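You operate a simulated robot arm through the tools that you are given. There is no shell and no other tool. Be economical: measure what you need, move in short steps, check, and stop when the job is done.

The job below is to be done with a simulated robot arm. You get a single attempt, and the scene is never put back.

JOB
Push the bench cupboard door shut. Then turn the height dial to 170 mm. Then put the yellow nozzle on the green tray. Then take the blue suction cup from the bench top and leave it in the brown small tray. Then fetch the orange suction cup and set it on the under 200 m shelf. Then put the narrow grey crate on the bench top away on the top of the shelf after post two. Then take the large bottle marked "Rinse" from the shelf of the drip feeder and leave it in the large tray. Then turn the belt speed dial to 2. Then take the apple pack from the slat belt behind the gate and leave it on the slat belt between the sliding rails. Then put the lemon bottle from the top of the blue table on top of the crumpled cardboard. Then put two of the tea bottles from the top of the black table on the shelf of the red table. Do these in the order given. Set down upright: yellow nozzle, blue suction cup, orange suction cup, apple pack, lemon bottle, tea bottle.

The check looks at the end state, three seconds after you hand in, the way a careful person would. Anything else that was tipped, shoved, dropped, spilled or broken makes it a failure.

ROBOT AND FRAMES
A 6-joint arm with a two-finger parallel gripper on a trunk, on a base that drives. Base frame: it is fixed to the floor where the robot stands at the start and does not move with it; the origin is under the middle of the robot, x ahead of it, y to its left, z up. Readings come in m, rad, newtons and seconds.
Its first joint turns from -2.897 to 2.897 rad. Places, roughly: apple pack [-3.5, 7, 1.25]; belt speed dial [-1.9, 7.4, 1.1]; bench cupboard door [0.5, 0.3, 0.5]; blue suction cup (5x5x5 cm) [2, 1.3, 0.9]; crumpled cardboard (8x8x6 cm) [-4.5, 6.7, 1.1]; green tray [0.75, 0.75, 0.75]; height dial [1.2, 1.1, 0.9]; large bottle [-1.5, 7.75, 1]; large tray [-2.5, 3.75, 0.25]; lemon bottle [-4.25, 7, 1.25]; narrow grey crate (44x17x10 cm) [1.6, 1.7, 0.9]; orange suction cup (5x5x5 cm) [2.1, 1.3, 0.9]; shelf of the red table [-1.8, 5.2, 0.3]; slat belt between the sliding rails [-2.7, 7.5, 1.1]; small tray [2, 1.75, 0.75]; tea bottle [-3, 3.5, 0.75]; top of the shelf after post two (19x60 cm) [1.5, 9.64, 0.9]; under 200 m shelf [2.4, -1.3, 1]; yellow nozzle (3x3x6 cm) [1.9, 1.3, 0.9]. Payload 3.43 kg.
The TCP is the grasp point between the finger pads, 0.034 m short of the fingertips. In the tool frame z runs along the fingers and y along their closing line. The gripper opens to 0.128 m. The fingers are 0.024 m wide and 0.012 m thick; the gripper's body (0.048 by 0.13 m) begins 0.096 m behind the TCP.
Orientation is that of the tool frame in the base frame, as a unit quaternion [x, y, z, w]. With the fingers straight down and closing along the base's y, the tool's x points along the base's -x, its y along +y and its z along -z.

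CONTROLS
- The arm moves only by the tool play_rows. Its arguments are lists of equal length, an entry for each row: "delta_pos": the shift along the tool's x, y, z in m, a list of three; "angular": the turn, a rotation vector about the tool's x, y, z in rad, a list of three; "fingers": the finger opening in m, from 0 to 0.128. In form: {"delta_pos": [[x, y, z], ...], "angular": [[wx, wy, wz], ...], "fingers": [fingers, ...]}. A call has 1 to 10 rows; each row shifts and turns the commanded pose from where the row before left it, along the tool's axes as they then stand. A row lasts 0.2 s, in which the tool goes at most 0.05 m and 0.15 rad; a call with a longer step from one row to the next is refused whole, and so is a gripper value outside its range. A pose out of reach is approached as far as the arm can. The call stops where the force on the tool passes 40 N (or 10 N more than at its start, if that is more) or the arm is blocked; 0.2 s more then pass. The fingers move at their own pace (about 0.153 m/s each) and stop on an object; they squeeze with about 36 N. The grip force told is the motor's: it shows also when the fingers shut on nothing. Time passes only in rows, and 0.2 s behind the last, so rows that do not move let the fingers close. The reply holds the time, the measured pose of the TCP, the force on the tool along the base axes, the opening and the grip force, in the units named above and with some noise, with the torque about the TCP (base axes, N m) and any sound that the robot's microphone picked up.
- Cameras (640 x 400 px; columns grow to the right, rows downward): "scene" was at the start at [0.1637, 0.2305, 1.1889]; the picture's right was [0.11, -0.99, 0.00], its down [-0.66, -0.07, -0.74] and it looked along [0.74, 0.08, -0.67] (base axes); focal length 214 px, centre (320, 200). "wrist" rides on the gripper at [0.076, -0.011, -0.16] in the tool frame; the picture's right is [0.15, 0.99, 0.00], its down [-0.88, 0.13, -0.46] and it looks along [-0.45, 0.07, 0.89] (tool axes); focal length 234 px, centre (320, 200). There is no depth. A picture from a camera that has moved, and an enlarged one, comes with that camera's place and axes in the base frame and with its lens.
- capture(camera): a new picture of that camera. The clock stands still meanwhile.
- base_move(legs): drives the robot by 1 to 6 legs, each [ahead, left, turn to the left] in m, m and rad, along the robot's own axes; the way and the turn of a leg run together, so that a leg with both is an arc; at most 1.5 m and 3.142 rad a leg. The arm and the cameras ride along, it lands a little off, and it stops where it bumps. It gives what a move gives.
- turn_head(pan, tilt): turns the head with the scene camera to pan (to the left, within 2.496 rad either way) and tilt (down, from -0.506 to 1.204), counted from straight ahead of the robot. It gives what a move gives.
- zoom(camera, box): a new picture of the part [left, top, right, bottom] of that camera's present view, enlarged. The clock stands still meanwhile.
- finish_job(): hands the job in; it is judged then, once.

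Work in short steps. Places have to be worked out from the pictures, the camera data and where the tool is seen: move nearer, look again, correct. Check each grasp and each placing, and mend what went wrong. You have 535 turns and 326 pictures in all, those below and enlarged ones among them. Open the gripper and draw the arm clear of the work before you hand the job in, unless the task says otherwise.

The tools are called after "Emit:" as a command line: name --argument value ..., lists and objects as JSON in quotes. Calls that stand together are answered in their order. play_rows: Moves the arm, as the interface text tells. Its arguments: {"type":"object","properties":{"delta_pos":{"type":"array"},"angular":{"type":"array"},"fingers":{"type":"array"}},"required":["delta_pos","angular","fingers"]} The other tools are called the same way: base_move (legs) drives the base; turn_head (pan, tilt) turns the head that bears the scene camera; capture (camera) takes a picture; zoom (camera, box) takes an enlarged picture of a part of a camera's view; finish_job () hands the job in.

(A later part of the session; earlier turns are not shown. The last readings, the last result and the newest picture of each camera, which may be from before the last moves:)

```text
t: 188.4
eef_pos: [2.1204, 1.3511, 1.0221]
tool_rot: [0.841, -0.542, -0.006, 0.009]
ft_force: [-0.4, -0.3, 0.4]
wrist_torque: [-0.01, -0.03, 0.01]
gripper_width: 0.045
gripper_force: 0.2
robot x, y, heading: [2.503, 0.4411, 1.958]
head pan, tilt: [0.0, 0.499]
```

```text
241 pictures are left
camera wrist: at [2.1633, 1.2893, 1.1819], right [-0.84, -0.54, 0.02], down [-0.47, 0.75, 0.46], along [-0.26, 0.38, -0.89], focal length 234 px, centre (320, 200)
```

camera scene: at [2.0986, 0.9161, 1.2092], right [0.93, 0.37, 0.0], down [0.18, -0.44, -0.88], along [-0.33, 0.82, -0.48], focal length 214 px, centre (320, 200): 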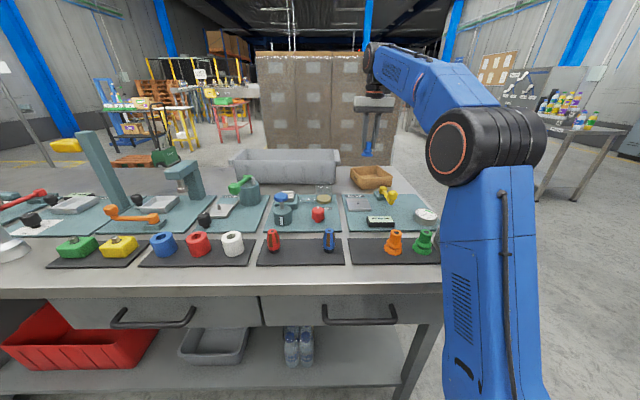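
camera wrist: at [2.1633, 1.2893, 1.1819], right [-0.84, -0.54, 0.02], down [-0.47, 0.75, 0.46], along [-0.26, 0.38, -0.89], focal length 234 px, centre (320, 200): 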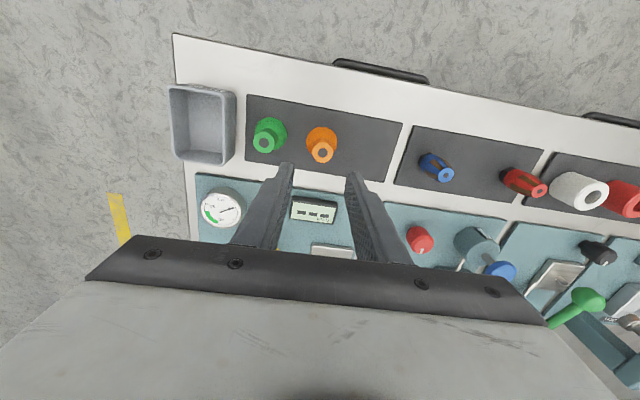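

Nearly on top already. I trim 4 mm, descend, grip and lift.

Emit:
play_rows --delta_pos '[[-0.001, 0.004, 0.03], [0, 0, 0.03], [0, 0, 0.02], [0, 0, 0]]' --angular '[[0, 0, 0], [0, 0, 0], [0, 0, 0], [0, 0, 0]]' --fingers '[0.06, 0.06, 0.06, 0.06]'

Emit:
zoom --camera "wrist" --box '[220, 110, 420, 235]'

```text
t: 189.4
eef_pos: [2.1159, 1.3518, 0.9424]
tool_rot: [0.841, -0.542, -0.006, 0.009]
ft_force: [-0.4, -0.9, 0.2]
wrist_torque: [-0.02, -0.01, 0.01]
gripper_width: 0.0601
gripper_force: 0.1
robot x, y, heading: [2.5057, 0.4426, 1.96]
head pan, tilt: [0.0, 0.499]
```

```text
3.20 times, centred on (320, 172) of wrist
camera zoom: at [2.1593, 1.2893, 1.1022], right [-0.84, -0.54, 0.02], down [-0.47, 0.75, 0.46], along [-0.26, 0.38, -0.89], focal length 749 px, centre (320, 288)
```

zoom: 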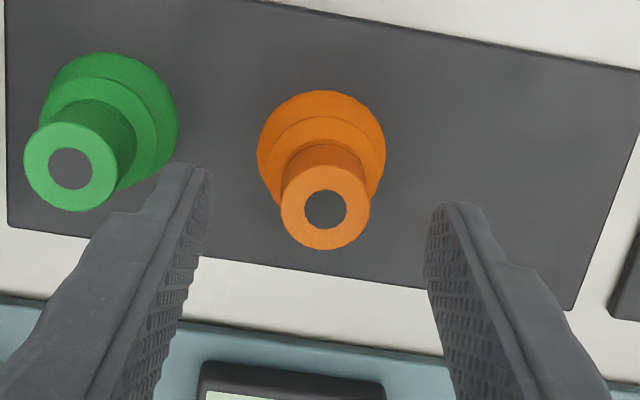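

Emit:
play_rows --delta_pos '[[0, 0.001, 0.028], [0, 0, 0], [0, 0, 0], [0, 0, 0], [0, 0, 0], [0, 0, -0.02], [0, 0, -0.03], [0, 0, -0.03], [0, 0, -0.03]]' --angular '[[0, 0, 0], [0, 0, 0], [0, 0, 0], [0, 0, 0], [0, 0, 0], [0, 0, 0], [0, 0, 0], [0, 0, 0], [0, 0, 0]]' --fingers '[0.06, 0.06, 0, 0, 0, 0, 0, 0, 0]'

Emit:
capture --camera "wrist"

```text
t: 191.4
eef_pos: [2.1147, 1.3499, 1.0249]
tool_rot: [0.841, -0.541, -0.006, 0.009]
ft_force: [-0.2, 0.5, -1.0]
wrist_torque: [0.02, 0.0, 0.0]
gripper_width: 0.0232
gripper_force: 36.1
robot x, y, heading: [2.5014, 0.4413, 1.95]
head pan, tilt: [0.0, 0.499]
```

```text
239 pictures are left
camera wrist: at [2.1582, 1.2877, 1.1837], right [-0.84, -0.54, 0.02], down [-0.47, 0.75, 0.46], along [-0.26, 0.38, -0.89], focal length 234 px, centre (320, 200)
```

wrist: 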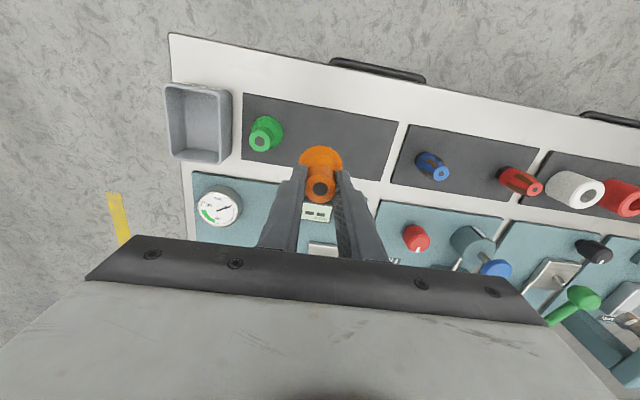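

The orange cup is held. I back away, retract the arm and turn around towards the blue rack.

Emit:
base_move --legs '[[-0.5, 0, 0]]'

Emit:
play_rows --delta_pos '[[0.04, 0, 0], [0.04, 0, 0], [0.04, 0, 0], [0.04, 0, 0], [0.04, 0, 0]]' --angular '[[0, 0, 0], [0, 0, 0], [0, 0, 0], [0, 0, 0], [0, 0, 0]]' --fingers '[0, 0, 0, 0, 0]'

Emit:
base_move --legs '[[0, 0, 2.6]]'

Emit:
turn_head --pan 0.2 --tilt 0.3

Emit:
capture --camera "scene"

```text
t: 194.3
eef_pos: [2.2968, 0.8768, 1.0229]
tool_rot: [0.844, -0.536, -0.005, 0.009]
ft_force: [0.1, 1.2, -0.3]
wrist_torque: [0.04, 0.04, 0.01]
gripper_width: 0.0231
gripper_force: 35.9
robot x, y, heading: [2.6961, -0.0244, 1.975]
head pan, tilt: [0.0, 0.499]
```

```text
t: 195.6
eef_pos: [2.3833, 0.6975, 1.0223]
tool_rot: [0.844, -0.536, -0.006, 0.009]
ft_force: [0.1, 0.8, -0.7]
wrist_torque: [-0.04, -0.01, 0.0]
gripper_width: 0.0234
gripper_force: 36.3
robot x, y, heading: [2.6983, -0.0246, 1.97]
head pan, tilt: [0.0, 0.499]
```

```text
t: 202.0
eef_pos: [2.5799, -0.8051, 1.0234]
tool_rot: [0.75, 0.662, 0.007, 0.008]
ft_force: [0.4, 0.3, 0.1]
wrist_torque: [0.0, 0.0, -0.03]
gripper_width: 0.0227
gripper_force: 36.2
robot x, y, heading: [2.6951, -0.0261, -1.73]
head pan, tilt: [0.0, 0.499]
```

```text
t: 202.8
eef_pos: [2.5785, -0.8052, 1.0224]
tool_rot: [0.75, 0.662, 0.008, 0.007]
ft_force: [0.3, -0.4, -0.3]
wrist_torque: [0.02, 0.01, 0.02]
gripper_width: 0.0232
gripper_force: 36.0
robot x, y, heading: [2.6989, -0.0294, -1.736]
head pan, tilt: [0.201, 0.3]
```

```text
238 pictures are left
camera scene: at [2.9054, -0.2324, 1.2276], right [-1.0, -0.04, 0.0], down [-0.01, 0.3, -0.96], along [0.04, -0.95, -0.3], focal length 214 px, centre (320, 200)
```

scene: 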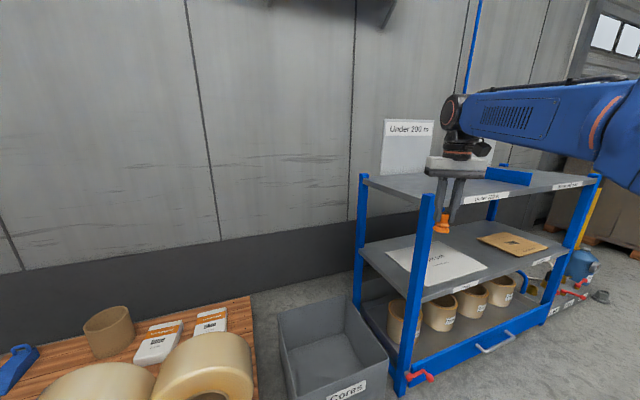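

Emit:
zoom --camera "scene" --box '[350, 110, 610, 272]'

```text
2.46 times, centred on (480, 191) of scene
camera zoom: at [2.9054, -0.2324, 1.2276], right [-1.0, -0.04, 0.0], down [-0.01, 0.3, -0.96], along [0.04, -0.95, -0.3], focal length 528 px, centre (-74, 222)
```

zoom: 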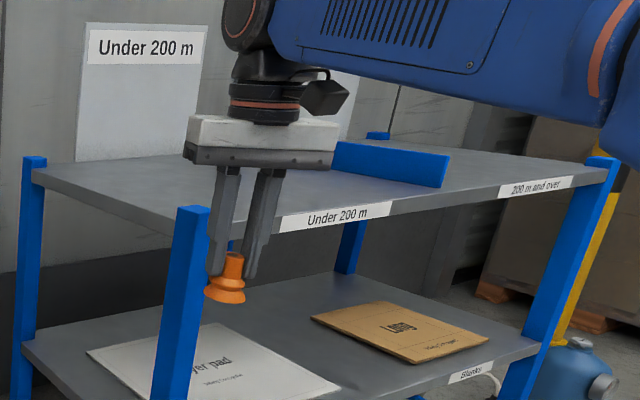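

The "Under 200 m" section is the viewer's left half of the rack's top shelf. I judge the shelf z≈0.97, with the target spot near (2.33, -1.27). I raise the cup, turn to face the rack squarely and strafe right.

Emit:
play_rows --delta_pos '[[0, 0, -0.03], [0, 0, -0.03]]' --angular '[[0, 0, 0], [0, 0, 0]]' --fingers '[0, 0]'

Emit:
base_move --legs '[[0, 0, 0.566], [-0.1, -0.8, 0]]'

Emit:
turn_head --pan 0.0 --tilt 0.35

Emit:
capture --camera "scene"

Emit:
capture --camera "wrist"

```text
t: 203.4
eef_pos: [2.5764, -0.8044, 1.0815]
tool_rot: [0.749, 0.662, 0.006, 0.008]
ft_force: [0.0, 0.9, -0.6]
wrist_torque: [0.02, -0.01, 0.0]
gripper_width: 0.0231
gripper_force: 36.5
robot x, y, heading: [2.6957, -0.0268, -1.729]
head pan, tilt: [0.201, 0.3]
```

```text
t: 209.3
eef_pos: [2.225, -0.9728, 1.0825]
tool_rot: [0.534, 0.845, 0.009, 0.006]
ft_force: [-0.6, 0.1, -1.0]
wrist_torque: [-0.01, -0.02, -0.02]
gripper_width: 0.023
gripper_force: 36.8
robot x, y, heading: [1.9028, -0.2485, -1.169]
head pan, tilt: [0.201, 0.3]
```

```text
t: 210.0
eef_pos: [2.2242, -0.9733, 1.0826]
tool_rot: [0.535, 0.845, 0.009, 0.005]
ft_force: [-0.1, 0.4, -0.5]
wrist_torque: [-0.03, 0.02, 0.0]
gripper_width: 0.0232
gripper_force: 35.9
robot x, y, heading: [1.9076, -0.2497, -1.162]
head pan, tilt: [0.0, 0.351]
```

```text
236 pictures are left
camera scene: at [2.1788, -0.3228, 1.2229], right [-0.92, -0.39, 0.0], down [-0.14, 0.32, -0.94], along [0.37, -0.86, -0.34], focal length 214 px, centre (320, 200)
```

scene: 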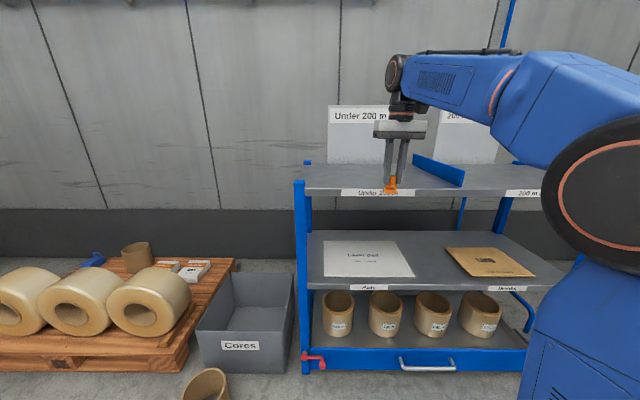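

```text
235 pictures are left
camera wrist: at [2.1784, -0.9107, 1.2417], right [0.83, 0.56, 0.02], down [0.49, -0.74, 0.46], along [0.27, -0.37, -0.89], focal length 234 px, centre (320, 200)
```

wrist: 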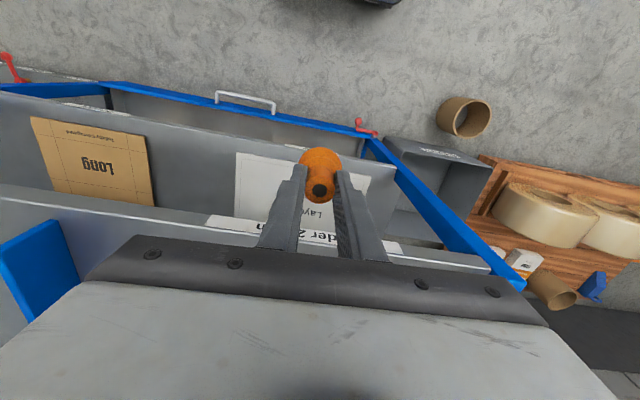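

The front-left post top triangulates to (2.53, -0.96, 1.03), so the shelf surface is about 0.97. Driving ahead 0.26 m puts the cup well onto the "Under 200 m" half.

Emit:
base_move --legs '[[0.26, 0, 0]]'

Emit:
capture --camera "wrist"

Emit:
capture --camera "scene"

```text
t: 211.9
eef_pos: [2.3272, -1.2087, 1.0828]
tool_rot: [0.533, 0.846, 0.009, 0.006]
ft_force: [-0.4, -0.7, -0.3]
wrist_torque: [0.0, -0.04, 0.01]
gripper_width: 0.023
gripper_force: 35.7
robot x, y, heading: [2.0089, -0.4882, -1.167]
head pan, tilt: [0.0, 0.351]
```

```text
234 pictures are left
camera wrist: at [2.2809, -1.1454, 1.2417], right [0.83, 0.56, 0.02], down [0.49, -0.74, 0.46], along [0.27, -0.37, -0.89], focal length 234 px, centre (320, 200)
```

wrist: 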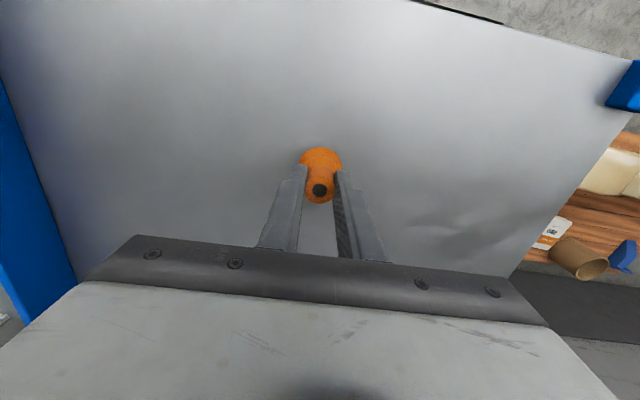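

```text
233 pictures are left
camera scene: at [2.28, -0.5576, 1.2229], right [-0.92, -0.4, 0.0], down [-0.14, 0.32, -0.94], along [0.37, -0.86, -0.34], focal length 214 px, centre (320, 200)
```

scene: 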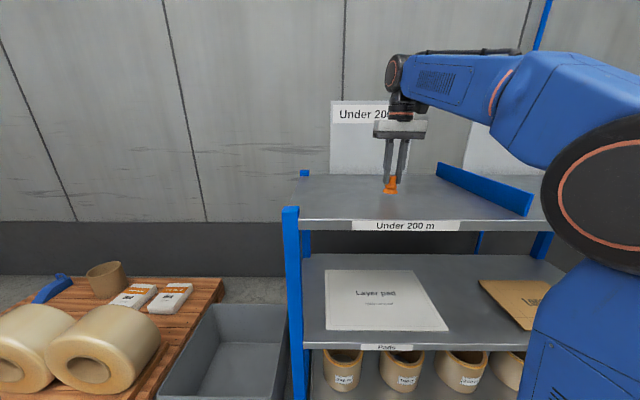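

The cup is over the middle of the "Under 200 m" section. I lower until contact.

Emit:
play_rows --delta_pos '[[0, 0, 0.02], [0, 0, 0.012], [0, 0, 0.004], [0, 0, 0.004], [0, 0, 0.004], [0, 0, 0]]' --angular '[[0, 0, 0], [0, 0, 0], [0, 0, 0], [0, 0, 0], [0, 0, 0], [0, 0, 0]]' --fingers '[0, 0, 0, 0, 0, 0]'

```text
t: 212.5
eef_pos: [2.3277, -1.2066, 1.0612]
tool_rot: [0.533, 0.846, 0.006, 0.012]
ft_force: [-2.9, 4.2, 16.2]
wrist_torque: [0.25, 0.4, -0.05]
gripper_width: 0.023
gripper_force: 35.6
robot x, y, heading: [2.0074, -0.4864, -1.165]
head pan, tilt: [0.0, 0.351]
stopped in row 2: the force on the tool passed its limit (the readings are from after the stop); the commanded pose is now the measured one
```

Contact came earlier than expected (shelf ≈1.005). I ease up slightly, open and check.

Emit:
play_rows --delta_pos '[[0, 0, -0.002], [0, 0, 0], [0, 0, 0], [0, 0, 0], [0, 0, -0.02], [0, 0, -0.02]]' --angular '[[0, 0, 0], [0, 0, 0], [0, 0, 0], [0, 0, 0], [0, 0, 0], [0, 0, 0]]' --fingers '[0.02, 0.02, 0.05, 0.05, 0.05, 0.05]'

Emit:
capture --camera "wrist"

Emit:
zoom --camera "scene" --box '[310, 90, 470, 240]'

```text
t: 213.9
eef_pos: [2.3269, -1.2072, 1.101]
tool_rot: [0.532, 0.846, 0.006, 0.011]
ft_force: [0.4, 0.6, -0.1]
wrist_torque: [0.02, -0.03, -0.01]
gripper_width: 0.0497
gripper_force: 0.0
robot x, y, heading: [2.0099, -0.4898, -1.165]
head pan, tilt: [0.0, 0.351]
```

```text
232 pictures are left
camera wrist: at [2.2799, -1.1425, 1.2597], right [0.83, 0.56, 0.02], down [0.49, -0.74, 0.47], along [0.28, -0.38, -0.88], focal length 234 px, centre (320, 200)
```

wrist: 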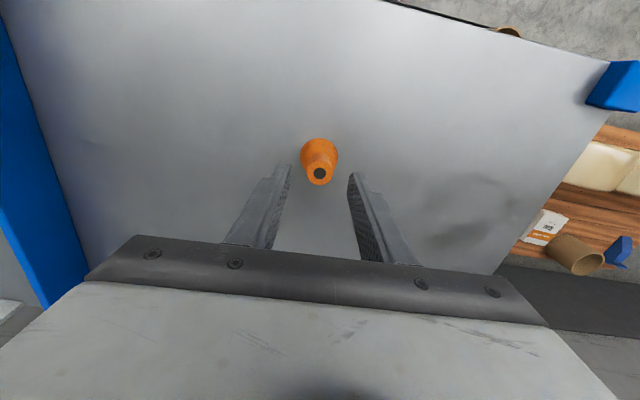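

```text
2.67 times, centred on (390, 165) of scene
camera zoom: at [2.28, -0.5577, 1.2229], right [-0.92, -0.4, 0.0], down [-0.14, 0.32, -0.94], along [0.37, -0.86, -0.34], focal length 572 px, centre (133, 293)
```

zoom: 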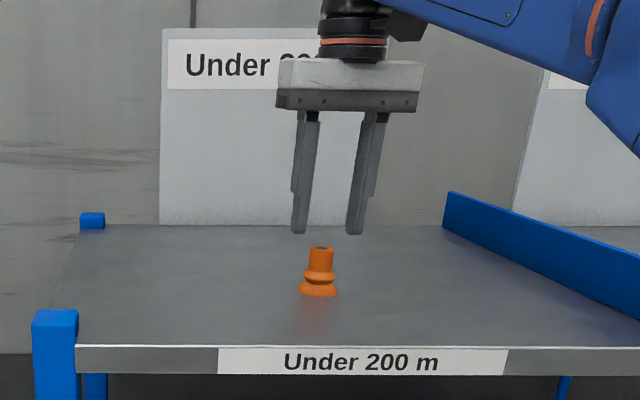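

The orange cup is upright on the "Under 200 m" shelf. I back off, turn towards the bench and inspect the grey crate.

Emit:
base_move --legs '[[-0.6, 0, 0], [0, 0, 3.0]]'

Emit:
turn_head --pan 0.0 --tilt 0.4

Emit:
capture --camera "scene"

```text
t: 224.2
eef_pos: [1.5971, 0.8517, 1.1003]
tool_rot: [0.788, -0.616, -0.012, 0.006]
ft_force: [0.3, 0.3, -0.1]
wrist_torque: [0.01, 0.0, -0.02]
gripper_width: 0.0499
gripper_force: 0.0
robot x, y, heading: [1.7636, 0.0855, 1.776]
head pan, tilt: [0.0, 0.351]
```

```text
t: 224.9
eef_pos: [1.5962, 0.8518, 1.1013]
tool_rot: [0.788, -0.616, -0.011, 0.005]
ft_force: [-0.3, -0.1, -0.6]
wrist_torque: [0.0, 0.01, -0.01]
gripper_width: 0.0499
gripper_force: 0.1
robot x, y, heading: [1.7579, 0.0816, 1.771]
head pan, tilt: [0.0, 0.4]
```

```text
230 pictures are left
camera scene: at [1.5134, 0.2084, 1.2184], right [0.98, 0.2, 0.0], down [0.08, -0.38, -0.92], along [-0.19, 0.9, -0.39], focal length 214 px, centre (320, 200)
```

scene: 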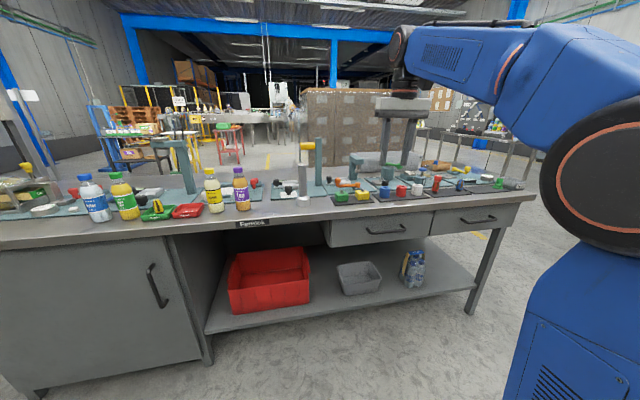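

The crate sits at the back of the bench, so I drive around the right-hand end to look at access from behind.

Emit:
base_move --legs '[[0, 0, 0.2], [0, -1.4, 0], [0.9, 0, 0]]'

Emit:
turn_head --pan 0.7 --tilt 0.4

Emit:
capture --camera "scene"

```text
t: 236.8
eef_pos: [2.3566, 2.1644, 1.1007]
tool_rot: [0.849, -0.529, -0.011, 0.006]
ft_force: [0.6, -0.5, -0.1]
wrist_torque: [0.01, 0.02, 0.0]
gripper_width: 0.0498
gripper_force: 0.0
robot x, y, heading: [2.6782, 1.4437, 1.987]
head pan, tilt: [0.0, 0.4]
```

```text
t: 237.9
eef_pos: [2.3574, 2.1642, 1.1016]
tool_rot: [0.848, -0.53, -0.012, 0.006]
ft_force: [0.3, -0.1, 0.3]
wrist_torque: [0.0, 0.05, 0.04]
gripper_width: 0.05
gripper_force: 0.1
robot x, y, heading: [2.6763, 1.4456, 1.99]
head pan, tilt: [0.7, 0.4]
```

```text
229 pictures are left
camera scene: at [2.3654, 1.4737, 1.2184], right [0.44, 0.9, 0.0], down [0.35, -0.17, -0.92], along [-0.83, 0.41, -0.39], focal length 214 px, centre (320, 200)
```

scene: 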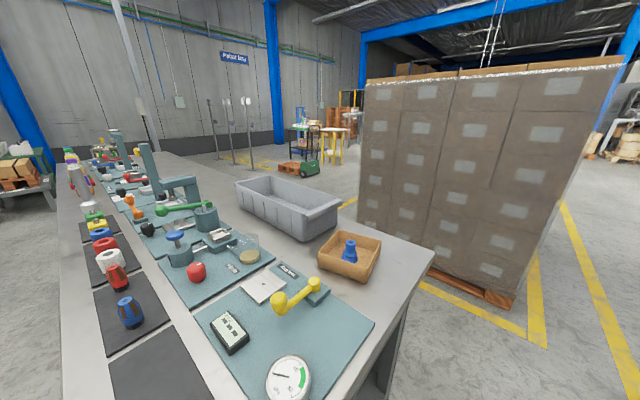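

The crate is open-topped at about (1.675, 1.665), with its long axis along the bench; the wrapped pallet leaves a ~1 m corridor behind the bench. I'll go round and reach its rear long wall obliquely from the back-right.

Emit:
base_move --legs '[[0, -0.37, 0], [0, 0, 1.55], [0, -1.2, 0]]'

Emit:
turn_head --pan 0.0 --tilt 0.4

Emit:
capture --camera "scene"

```text
t: 249.7
eef_pos: [1.8417, 2.3705, 1.1002]
tool_rot: [0.975, 0.223, -0.003, 0.012]
ft_force: [0.2, 0.0, 1.3]
wrist_torque: [-0.02, 0.01, 0.04]
gripper_width: 0.0501
gripper_force: 0.2
robot x, y, heading: [2.5611, 2.6929, -2.733]
head pan, tilt: [0.7, 0.4]
```

```text
t: 250.7
eef_pos: [1.8413, 2.369, 1.1014]
tool_rot: [0.975, 0.223, -0.004, 0.012]
ft_force: [0.6, -0.2, 0.6]
wrist_torque: [0.01, 0.02, -0.05]
gripper_width: 0.0501
gripper_force: 0.0
robot x, y, heading: [2.56, 2.6922, -2.731]
head pan, tilt: [0.0, 0.4]
```

```text
228 pictures are left
camera scene: at [2.4908, 2.4232, 1.2184], right [-0.4, 0.92, 0.0], down [0.36, 0.16, -0.92], along [-0.84, -0.37, -0.39], focal length 214 px, centre (320, 200)
```

scene: 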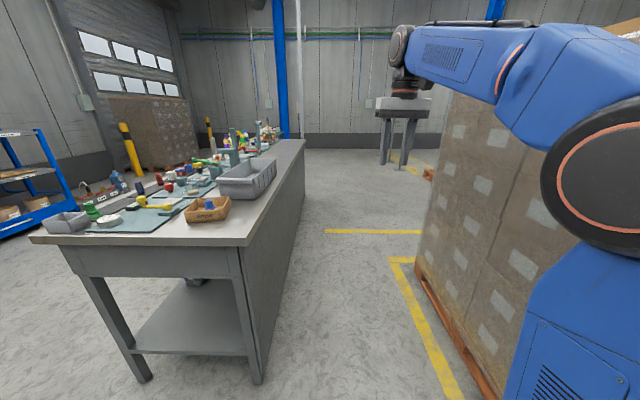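

The corridor is clear. I drive ahead 0.55 and turn slightly left towards the crate.

Emit:
base_move --legs '[[0.55, 0, 0], [0, 0, 0.3]]'

Emit:
capture --camera "scene"

Emit:
capture --camera "wrist"

```text
t: 254.8
eef_pos: [1.4669, 1.9595, 1.1005]
tool_rot: [0.931, 0.365, -0.002, 0.012]
ft_force: [0.1, 0.5, 0.9]
wrist_torque: [0.01, 0.01, 0.0]
gripper_width: 0.0501
gripper_force: 0.1
robot x, y, heading: [2.0603, 2.4747, -2.433]
head pan, tilt: [0.0, 0.4]
```

```text
227 pictures are left
camera scene: at [2.0728, 2.199, 1.2184], right [-0.65, 0.76, 0.0], down [0.3, 0.25, -0.92], along [-0.7, -0.6, -0.39], focal length 214 px, centre (320, 200)
```

scene: 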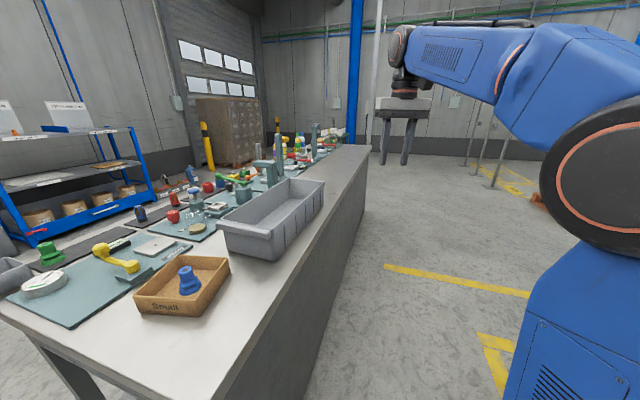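

```text
226 pictures are left
camera wrist: at [1.5137, 2.0237, 1.2598], right [0.78, -0.63, 0.02], down [-0.56, -0.68, 0.47], along [-0.28, -0.38, -0.88], focal length 234 px, centre (320, 200)
```

wrist: 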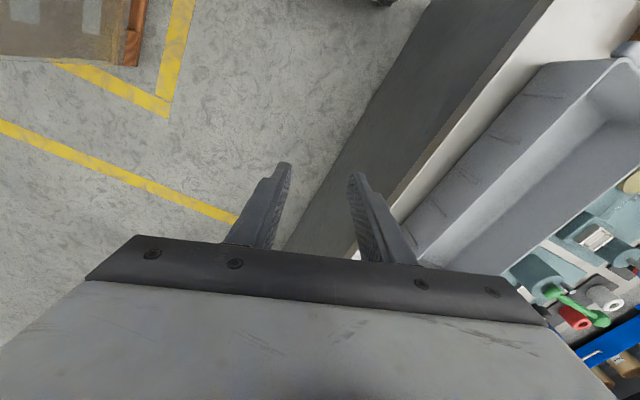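

Emit:
zoom --camera "scene" --box '[200, 160, 360, 260]'

```text
4.00 times, centred on (280, 210) of scene
camera zoom: at [2.0728, 2.199, 1.2184], right [-0.65, 0.76, 0.0], down [0.3, 0.25, -0.92], along [-0.7, -0.6, -0.39], focal length 858 px, centre (480, 160)
```

zoom: 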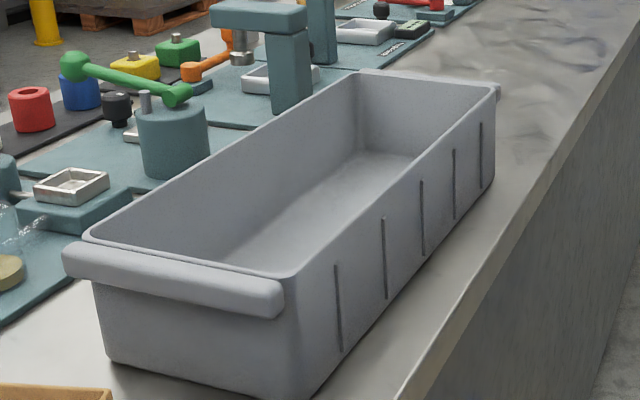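

The crate has thin walls and handle bars at the ends. I rotate the tool so it closes across the rear wall and move above its midpoint, about (1.622, 1.748).

Emit:
play_rows --delta_pos '[[0, 0, 0], [0, 0, 0], [0, 0, 0], [0.0107, 0.0423, 0.005], [0.0107, 0.0423, 0.005], [0.0107, 0.0423, 0.005], [0.0107, 0.0423, 0.005], [0.0107, 0.0423, 0.005], [0.0107, 0.0423, 0.005], [0, 0, 0]]' --angular '[[0, 0, 0.121], [0, 0, 0.121], [0, 0, 0.121], [0, 0, 0], [0, 0, 0], [0, 0, 0], [0, 0, 0], [0, 0, 0], [0, 0, 0], [0, 0, 0]]' --fingers '[0.06, 0.06, 0.06, 0.06, 0.06, 0.06, 0.06, 0.06, 0.06, 0.06]'

Emit:
capture --camera "wrist"

Emit:
capture --camera "scene"

```text
t: 257.0
eef_pos: [1.6225, 1.7472, 1.0744]
tool_rot: [0.982, 0.191, 0.001, 0.013]
ft_force: [-0.8, -0.4, -0.9]
wrist_torque: [0.0, 0.02, 0.02]
gripper_width: 0.0599
gripper_force: 0.1
robot x, y, heading: [2.0585, 2.4745, -2.437]
head pan, tilt: [0.0, 0.4]
```

```text
224 pictures are left
camera wrist: at [1.6864, 1.7905, 1.234], right [0.51, -0.86, 0.02], down [-0.77, -0.44, 0.46], along [-0.39, -0.25, -0.89], focal length 234 px, centre (320, 200)
```

wrist: 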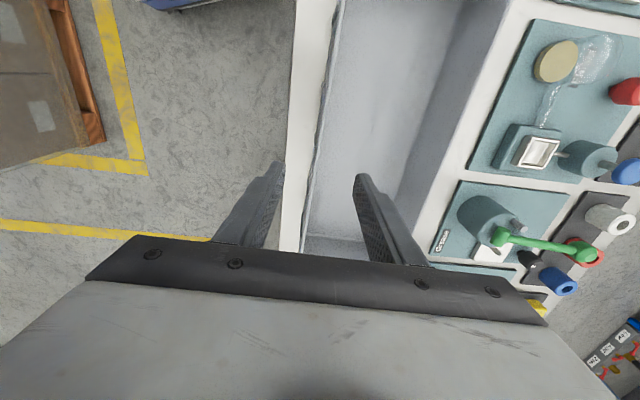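

```text
223 pictures are left
camera scene: at [2.0729, 2.199, 1.2184], right [-0.65, 0.76, 0.0], down [0.3, 0.25, -0.92], along [-0.7, -0.6, -0.39], focal length 214 px, centre (320, 200)
```

scene: 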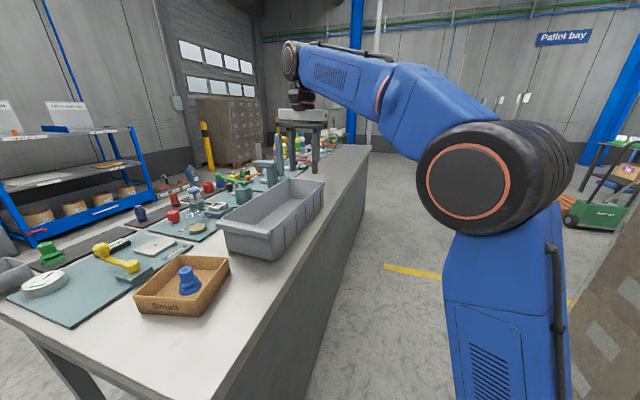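

The rear rim runs right between the fingers. I descend around the wall to z≈0.91 and check.

Emit:
play_rows --delta_pos '[[0, 0, 0.03], [0, 0, 0.03], [0, 0, 0.03], [0, 0, 0.03], [0, 0, 0.03], [0, 0, 0]]' --angular '[[0, 0, 0], [0, 0, 0], [0, 0, 0], [0, 0, 0], [0, 0, 0], [0, 0, 0]]' --fingers '[0.06, 0.06, 0.06, 0.06, 0.06, 0.06]'

Emit:
capture --camera "wrist"

Emit:
zoom --camera "scene" --box '[200, 100, 360, 260]'

```text
t: 258.4
eef_pos: [1.6213, 1.7424, 0.9234]
tool_rot: [0.982, 0.191, 0.001, 0.013]
ft_force: [0.3, -0.1, 0.5]
wrist_torque: [0.01, -0.01, -0.01]
gripper_width: 0.0599
gripper_force: 0.1
robot x, y, heading: [2.062, 2.476, -2.431]
head pan, tilt: [0.0, 0.4]
```

```text
222 pictures are left
camera wrist: at [1.6858, 1.7869, 1.0849], right [0.51, -0.86, 0.02], down [-0.77, -0.44, 0.46], along [-0.39, -0.25, -0.89], focal length 234 px, centre (320, 200)
```

wrist: 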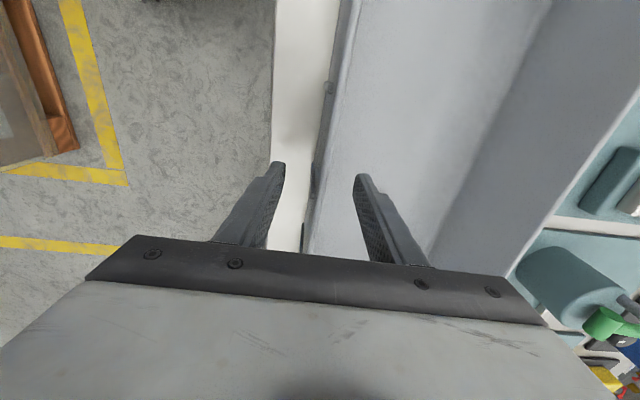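

```text
2.50 times, centred on (280, 180) of scene
camera zoom: at [2.0728, 2.199, 1.2184], right [-0.65, 0.76, 0.0], down [0.3, 0.25, -0.92], along [-0.7, -0.6, -0.39], focal length 536 px, centre (420, 250)
```

zoom: 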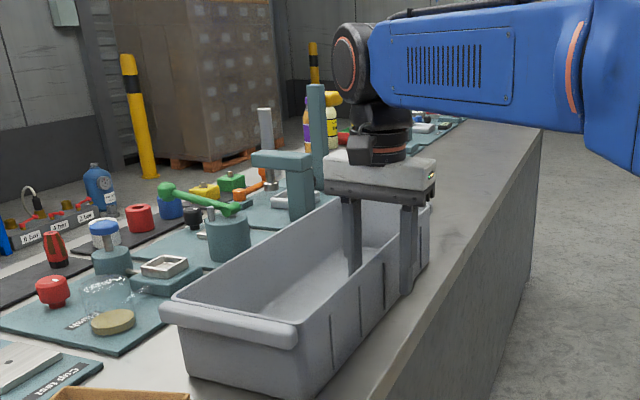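

The fingers straddle the wall near its middle. I lower 1.5 cm more and close.

Emit:
play_rows --delta_pos '[[0, 0, 0.015], [0, 0, 0], [0, 0, 0], [0, 0, 0], [0, 0, 0]]' --angular '[[0, 0, 0], [0, 0, 0], [0, 0, 0], [0, 0, 0], [0, 0, 0]]' --fingers '[0.06, 0, 0, 0, 0]'

Emit:
capture --camera "wrist"

```text
t: 259.6
eef_pos: [1.6226, 1.7419, 0.911]
tool_rot: [0.981, 0.192, 0.001, 0.013]
ft_force: [0.0, 0.1, 1.1]
wrist_torque: [0.13, 0.62, -0.16]
gripper_width: 0.0048
gripper_force: 36.7
robot x, y, heading: [2.0606, 2.4761, -2.436]
head pan, tilt: [0.0, 0.4]
```

```text
220 pictures are left
camera wrist: at [1.686, 1.7864, 1.0709], right [0.51, -0.86, 0.02], down [-0.77, -0.44, 0.46], along [-0.39, -0.25, -0.89], focal length 234 px, centre (320, 200)
```

wrist: 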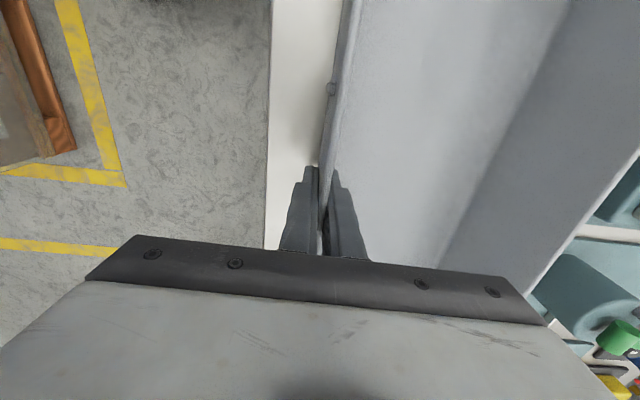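

Wall gripped (4.8 mm). I lift 3 cm and read the load.

Emit:
play_rows --delta_pos '[[0, 0, -0.01], [0, 0, -0.01], [0, 0, -0.01], [0, 0, 0]]' --angular '[[0, 0, 0], [0, 0, 0], [0, 0, 0], [0, 0, 0]]' --fingers '[0, 0, 0, 0]'

Emit:
capture --camera "wrist"

Emit:
zoom --camera "scene" --box '[200, 100, 360, 260]'

```text
t: 260.6
eef_pos: [1.6222, 1.7433, 0.9426]
tool_rot: [0.982, 0.191, 0.001, 0.012]
ft_force: [0.0, -0.4, -4.6]
wrist_torque: [0.34, 0.12, 0.0]
gripper_width: 0.0051
gripper_force: 36.3
robot x, y, heading: [2.0581, 2.4799, -2.43]
head pan, tilt: [0.0, 0.4]
```

```text
219 pictures are left
camera wrist: at [1.6866, 1.7869, 1.1012], right [0.51, -0.86, 0.02], down [-0.77, -0.44, 0.46], along [-0.39, -0.25, -0.89], focal length 234 px, centre (320, 200)
```

wrist: 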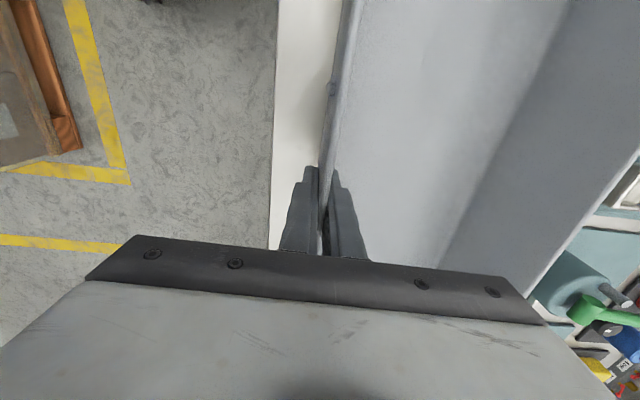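

```text
2.50 times, centred on (280, 180) of scene
camera zoom: at [2.0727, 2.1988, 1.2183], right [-0.65, 0.76, 0.0], down [0.3, 0.25, -0.92], along [-0.7, -0.6, -0.39], focal length 536 px, centre (420, 250)
```

zoom: 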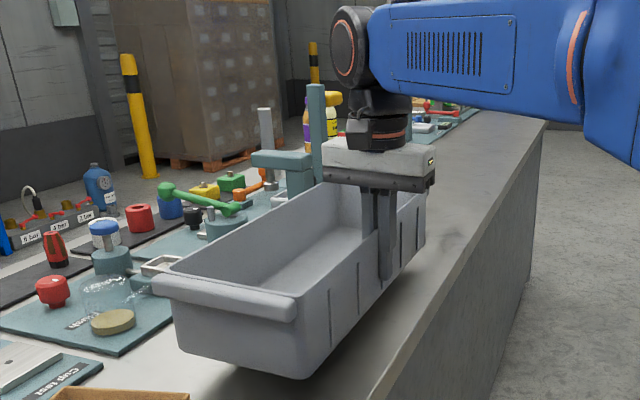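

Load is only ~4 N and centred, with the crate level. I raise it to z≈1.06 and back out along the bench direction.

Emit:
play_rows --delta_pos '[[0, 0, -0.02], [0, 0, -0.02], [0, 0, -0.02], [0, 0, -0.02], [0, 0, -0.02], [0, 0, -0.01], [0, 0, 0]]' --angular '[[0, 0, 0], [0, 0, 0], [0, 0, 0], [0, 0, 0], [0, 0, 0], [0, 0, 0], [0, 0, 0]]' --fingers '[0, 0, 0, 0, 0, 0, 0]'

Emit:
base_move --legs '[[-0.57, 0.184, 0], [-0.57, 0.184, 0]]'

Emit:
capture --camera "scene"

```text
t: 262.2
eef_pos: [1.6219, 1.7466, 1.052]
tool_rot: [0.981, 0.191, 0.0, 0.012]
ft_force: [0.7, 0.3, -4.1]
wrist_torque: [0.31, 0.12, -0.03]
gripper_width: 0.005
gripper_force: 35.8
robot x, y, heading: [2.0598, 2.4759, -2.432]
head pan, tilt: [0.0, 0.4]
```

```text
t: 268.6
eef_pos: [2.7303, 2.2075, 1.0514]
tool_rot: [0.982, 0.191, 0.001, 0.012]
ft_force: [0.1, -0.1, -4.7]
wrist_torque: [0.33, 0.14, 0.0]
gripper_width: 0.0047
gripper_force: 36.1
robot x, y, heading: [3.1715, 2.9401, -2.433]
head pan, tilt: [0.0, 0.4]
```

```text
217 pictures are left
camera scene: at [3.182, 2.6614, 1.2183], right [-0.65, 0.76, 0.0], down [0.3, 0.25, -0.92], along [-0.7, -0.6, -0.39], focal length 214 px, centre (320, 200)
```

scene: 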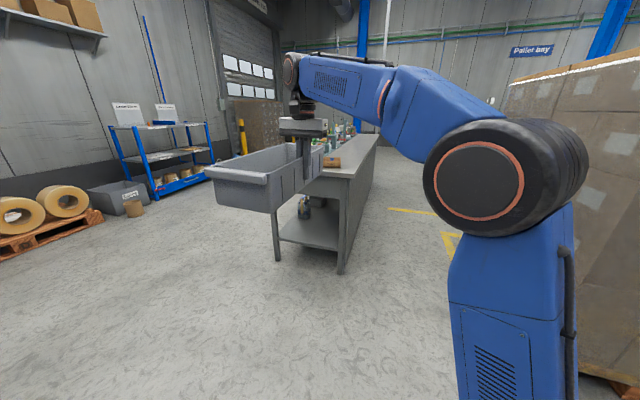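

Out of the corridor. I look towards the destination with the head.

Emit:
turn_head --pan -2.1 --tilt 0.1

Emit:
capture --camera "scene"

Emit:
turn_head --pan -1.3 --tilt 0.1

Emit:
capture --camera "scene"

```text
t: 270.6
eef_pos: [2.7321, 2.2089, 1.051]
tool_rot: [0.981, 0.191, 0.001, 0.012]
ft_force: [0.3, -0.2, -3.7]
wrist_torque: [0.36, 0.14, 0.0]
gripper_width: 0.0049
gripper_force: 35.7
robot x, y, heading: [3.1742, 2.9373, -2.432]
head pan, tilt: [-2.1, 0.099]
```

```text
216 pictures are left
camera scene: at [3.2359, 2.8122, 1.2463], right [0.98, 0.18, 0.0], down [0.02, -0.1, -1.0], along [-0.18, 0.98, -0.1], focal length 214 px, centre (320, 200)
```

scene: 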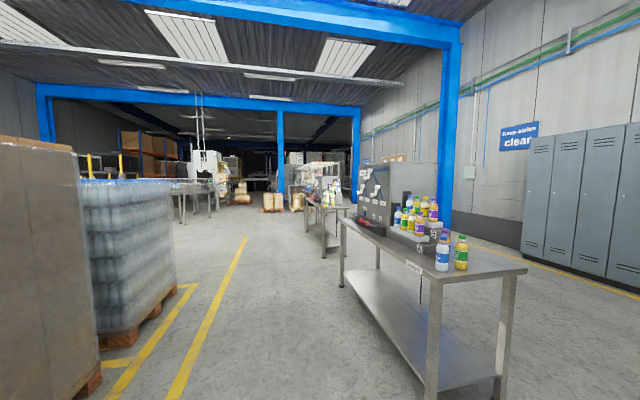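

```text
t: 271.8
eef_pos: [2.7308, 2.2095, 1.0515]
tool_rot: [0.981, 0.191, 0.001, 0.012]
ft_force: [-0.6, 0.3, -4.4]
wrist_torque: [0.33, 0.18, -0.01]
gripper_width: 0.0046
gripper_force: 36.6
robot x, y, heading: [3.1721, 2.9412, -2.432]
head pan, tilt: [-1.3, 0.099]
```

```text
215 pictures are left
camera scene: at [3.1761, 2.7731, 1.2463], right [0.56, 0.83, 0.0], down [0.08, -0.06, -1.0], along [-0.82, 0.56, -0.1], focal length 214 px, centre (320, 200)
```

scene: 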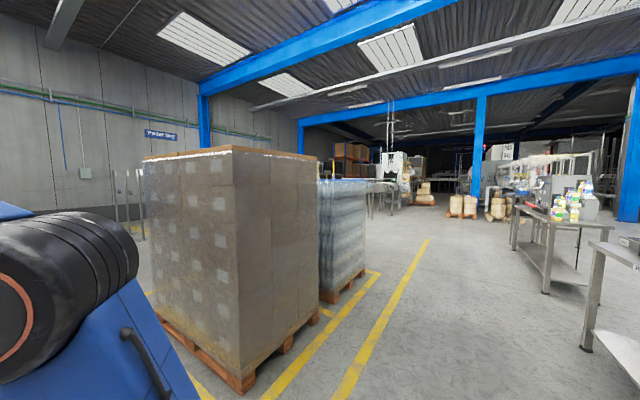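

Emit:
turn_head --pan -2.05 --tilt 0.1

Emit:
zoom --camera "scene" --box '[240, 130, 400, 230]'

```text
t: 272.9
eef_pos: [2.7311, 2.2088, 1.0511]
tool_rot: [0.981, 0.191, 0.001, 0.012]
ft_force: [0.0, 0.1, -3.8]
wrist_torque: [0.34, 0.17, 0.0]
gripper_width: 0.0046
gripper_force: 35.9
robot x, y, heading: [3.1705, 2.9436, -2.434]
head pan, tilt: [-2.051, 0.099]
```

```text
4.00 times, centred on (320, 180) of scene
camera zoom: at [3.2315, 2.8113, 1.2463], right [0.97, 0.23, 0.0], down [0.02, -0.1, -1.0], along [-0.23, 0.97, -0.1], focal length 858 px, centre (320, 280)
```

zoom: 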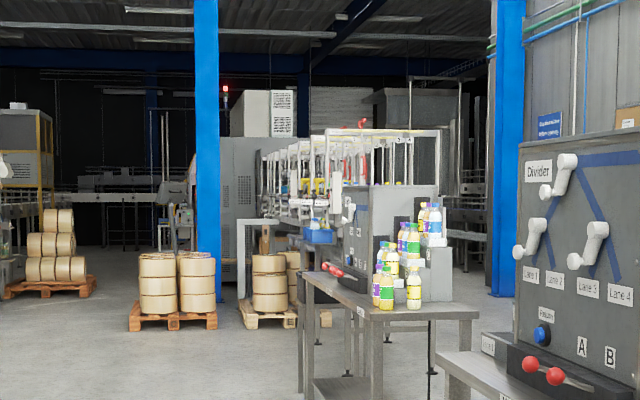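

The route is an aisle at u≈4 between the pallets (left) and tables (right); the destination is beyond table 2. I first move to open floor, then turn to face up the aisle.

Emit:
base_move --legs '[[0.28, 0.97, 0], [0, 0, -1.88]]'

Emit:
turn_head --pan 0.0 --tilt 0.2

Emit:
capture --camera "scene"

```text
t: 280.2
eef_pos: [2.8022, 1.7654, 1.0504]
tool_rot: [0.992, -0.122, -0.002, 0.012]
ft_force: [0.5, -1.2, -4.3]
wrist_torque: [0.33, -0.05, 0.01]
gripper_width: 0.005
gripper_force: 35.7
robot x, y, heading: [3.586, 2.0953, -3.062]
head pan, tilt: [-2.051, 0.099]
stopped in leg 2: the robot was blocked; the commanded pose is now the measured one
```

```text
t: 282.2
eef_pos: [2.8008, 1.7652, 1.05]
tool_rot: [0.992, -0.123, -0.003, 0.012]
ft_force: [-0.2, -0.2, -4.6]
wrist_torque: [0.35, -0.08, 0.02]
gripper_width: 0.005
gripper_force: 35.7
robot x, y, heading: [3.5827, 2.0962, -3.066]
head pan, tilt: [0.0, 0.201]
```

```text
213 pictures are left
camera scene: at [3.4311, 1.8656, 1.2369], right [-0.08, 1.0, 0.0], down [0.2, 0.02, -0.98], along [-0.98, -0.08, -0.2], focal length 214 px, centre (320, 200)
```

scene: 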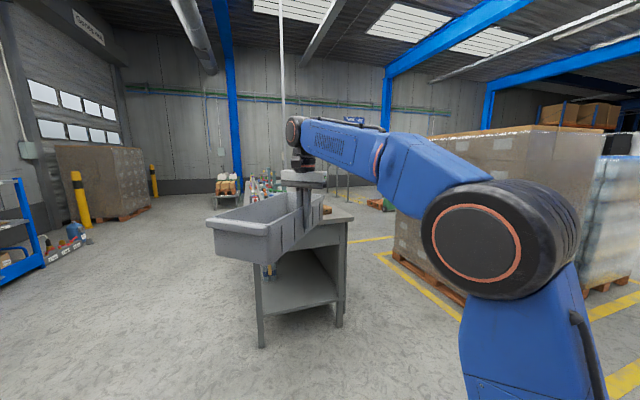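

Blocked, most likely by the blue column near (4.15, 1.74) behind me. I strafe right (north) half a metre and continue the turn.

Emit:
base_move --legs '[[0, -0.45, 0], [0, 0, -1.25]]'

Emit:
capture --camera "scene"

```text
t: 288.1
eef_pos: [2.9968, 3.1946, 1.0511]
tool_rot: [0.728, -0.685, -0.009, 0.008]
ft_force: [-0.4, 0.0, -4.8]
wrist_torque: [0.02, -0.38, 0.0]
gripper_width: 0.0049
gripper_force: 35.8
robot x, y, heading: [3.5506, 2.5504, 1.959]
head pan, tilt: [0.0, 0.201]
```

```text
212 pictures are left
camera scene: at [3.2821, 2.6265, 1.2369], right [0.93, 0.38, 0.0], down [0.07, -0.18, -0.98], along [-0.37, 0.91, -0.2], focal length 214 px, centre (320, 200)
```

scene: 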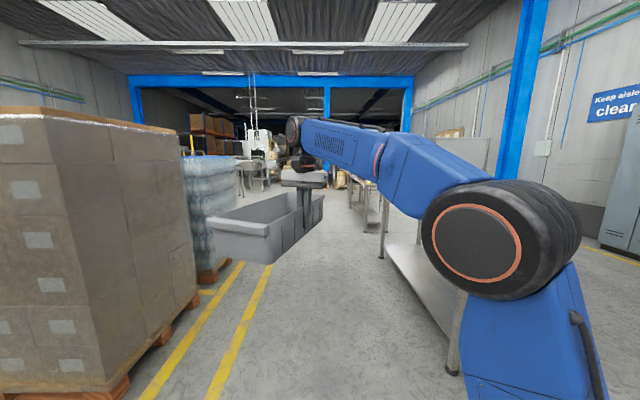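

Facing up the aisle. I shift left 0.2 and drive ahead 3.5 m.

Emit:
base_move --legs '[[0, 0.2, 0], [1.2, 0, 0], [1.2, 0, 0], [1.1, 0, 0]]'

Emit:
turn_head --pan -0.3 --tilt 0.2

Emit:
capture --camera "scene"

```text
t: 306.1
eef_pos: [1.4835, 6.31, 1.0515]
tool_rot: [0.739, -0.674, -0.009, 0.009]
ft_force: [0.1, 0.5, -4.2]
wrist_torque: [0.03, -0.32, 0.02]
gripper_width: 0.0049
gripper_force: 35.6
robot x, y, heading: [2.0558, 5.6774, 1.993]
head pan, tilt: [0.0, 0.201]
```

```text
t: 306.9
eef_pos: [1.4827, 6.3098, 1.0507]
tool_rot: [0.739, -0.674, -0.009, 0.008]
ft_force: [0.3, -1.0, -4.0]
wrist_torque: [0.04, -0.35, -0.04]
gripper_width: 0.0049
gripper_force: 35.8
robot x, y, heading: [2.0575, 5.6822, 1.99]
head pan, tilt: [-0.3, 0.201]
```

```text
211 pictures are left
camera scene: at [1.8126, 5.7572, 1.2369], right [0.99, 0.12, 0.0], down [0.02, -0.2, -0.98], along [-0.11, 0.97, -0.2], focal length 214 px, centre (320, 200)
```

scene: 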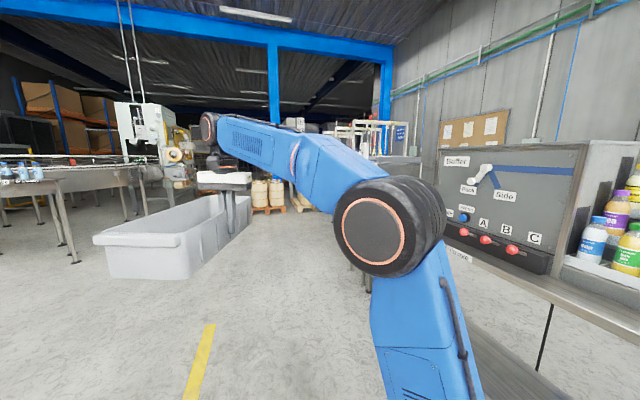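

Emit:
base_move --legs '[[1.3, 0.1, 0]]'

Emit:
turn_head --pan -0.7 --tilt 0.3

Emit:
capture --camera "scene"

Emit:
turn_head --pan 0.4 --tilt 0.2

Emit:
capture --camera "scene"

```text
t: 313.4
eef_pos: [0.8736, 7.4694, 1.0496]
tool_rot: [0.736, -0.677, -0.009, 0.008]
ft_force: [0.3, -0.4, -3.8]
wrist_torque: [0.03, -0.38, 0.03]
gripper_width: 0.0047
gripper_force: 36.2
robot x, y, heading: [1.4426, 6.8321, 1.974]
head pan, tilt: [-0.3, 0.201]
```

```text
t: 314.3
eef_pos: [0.8755, 7.4674, 1.0518]
tool_rot: [0.736, -0.677, -0.01, 0.008]
ft_force: [0.5, 0.2, -4.3]
wrist_torque: [0.01, -0.32, 0.0]
gripper_width: 0.0049
gripper_force: 36.2
robot x, y, heading: [1.4427, 6.8359, 1.976]
head pan, tilt: [-0.7, 0.3]
```

```text
210 pictures are left
camera scene: at [1.2356, 6.9103, 1.2276], right [0.96, -0.29, 0.0], down [-0.08, -0.28, -0.96], along [0.27, 0.92, -0.3], focal length 214 px, centre (320, 200)
```

scene: 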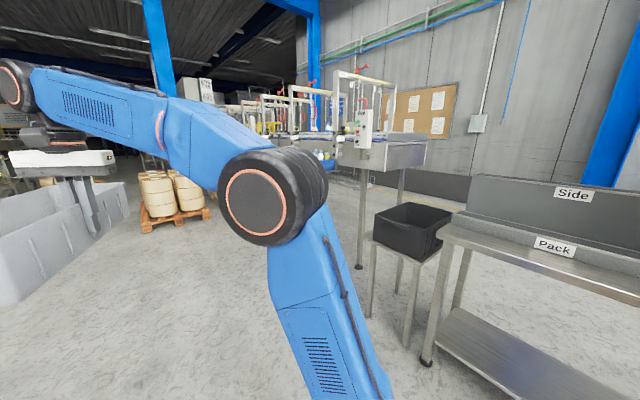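

```text
t: 315.6
eef_pos: [0.8753, 7.4686, 1.0507]
tool_rot: [0.736, -0.676, -0.01, 0.007]
ft_force: [-0.6, -0.4, -4.4]
wrist_torque: [0.0, -0.39, -0.01]
gripper_width: 0.0047
gripper_force: 36.0
robot x, y, heading: [1.4408, 6.8326, 1.976]
head pan, tilt: [0.4, 0.201]
```

```text
209 pictures are left
camera scene: at [1.1415, 6.8854, 1.2369], right [0.69, 0.72, 0.0], down [0.14, -0.14, -0.98], along [-0.71, 0.68, -0.2], focal length 214 px, centre (320, 200)
```

scene: 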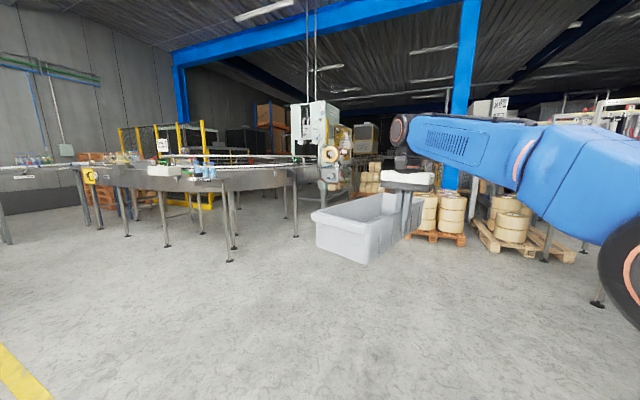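

The filling line with its posts is ahead on the right. I drive further, then turn to face it.

Emit:
base_move --legs '[[1.1, 0.25, 0], [0, 0, -1.4]]'

Emit:
turn_head --pan 0.0 --tilt 0.3

Emit:
capture --camera "scene"

```text
t: 324.9
eef_pos: [1.3341, 8.3936, 1.0506]
tool_rot: [-0.113, 0.993, 0.013, 0.001]
ft_force: [0.6, 0.3, -4.6]
wrist_torque: [-0.37, -0.05, -0.02]
gripper_width: 0.0049
gripper_force: 36.0
robot x, y, heading: [0.7798, 7.7414, 0.544]
head pan, tilt: [0.4, 0.201]
```

```text
t: 325.7
eef_pos: [1.3337, 8.3938, 1.0505]
tool_rot: [-0.113, 0.994, 0.012, 0.001]
ft_force: [0.2, 0.0, -4.5]
wrist_torque: [-0.34, -0.07, 0.02]
gripper_width: 0.0049
gripper_force: 36.3
robot x, y, heading: [0.7889, 7.7359, 0.556]
head pan, tilt: [0.0, 0.3]
```

```text
208 pictures are left
camera scene: at [0.8196, 8.02, 1.2276], right [0.52, -0.85, 0.0], down [-0.25, -0.16, -0.96], along [0.81, 0.5, -0.3], focal length 214 px, centre (320, 200)
```

scene: 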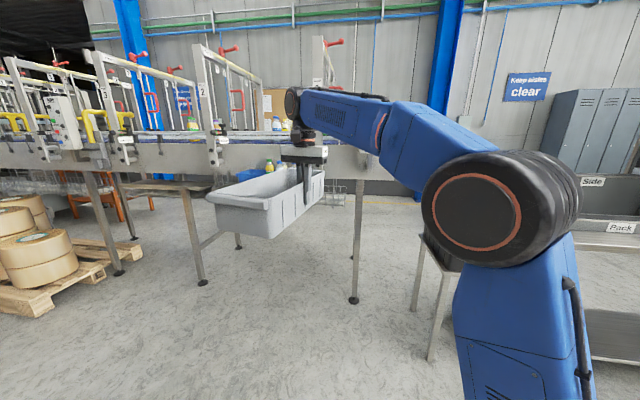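

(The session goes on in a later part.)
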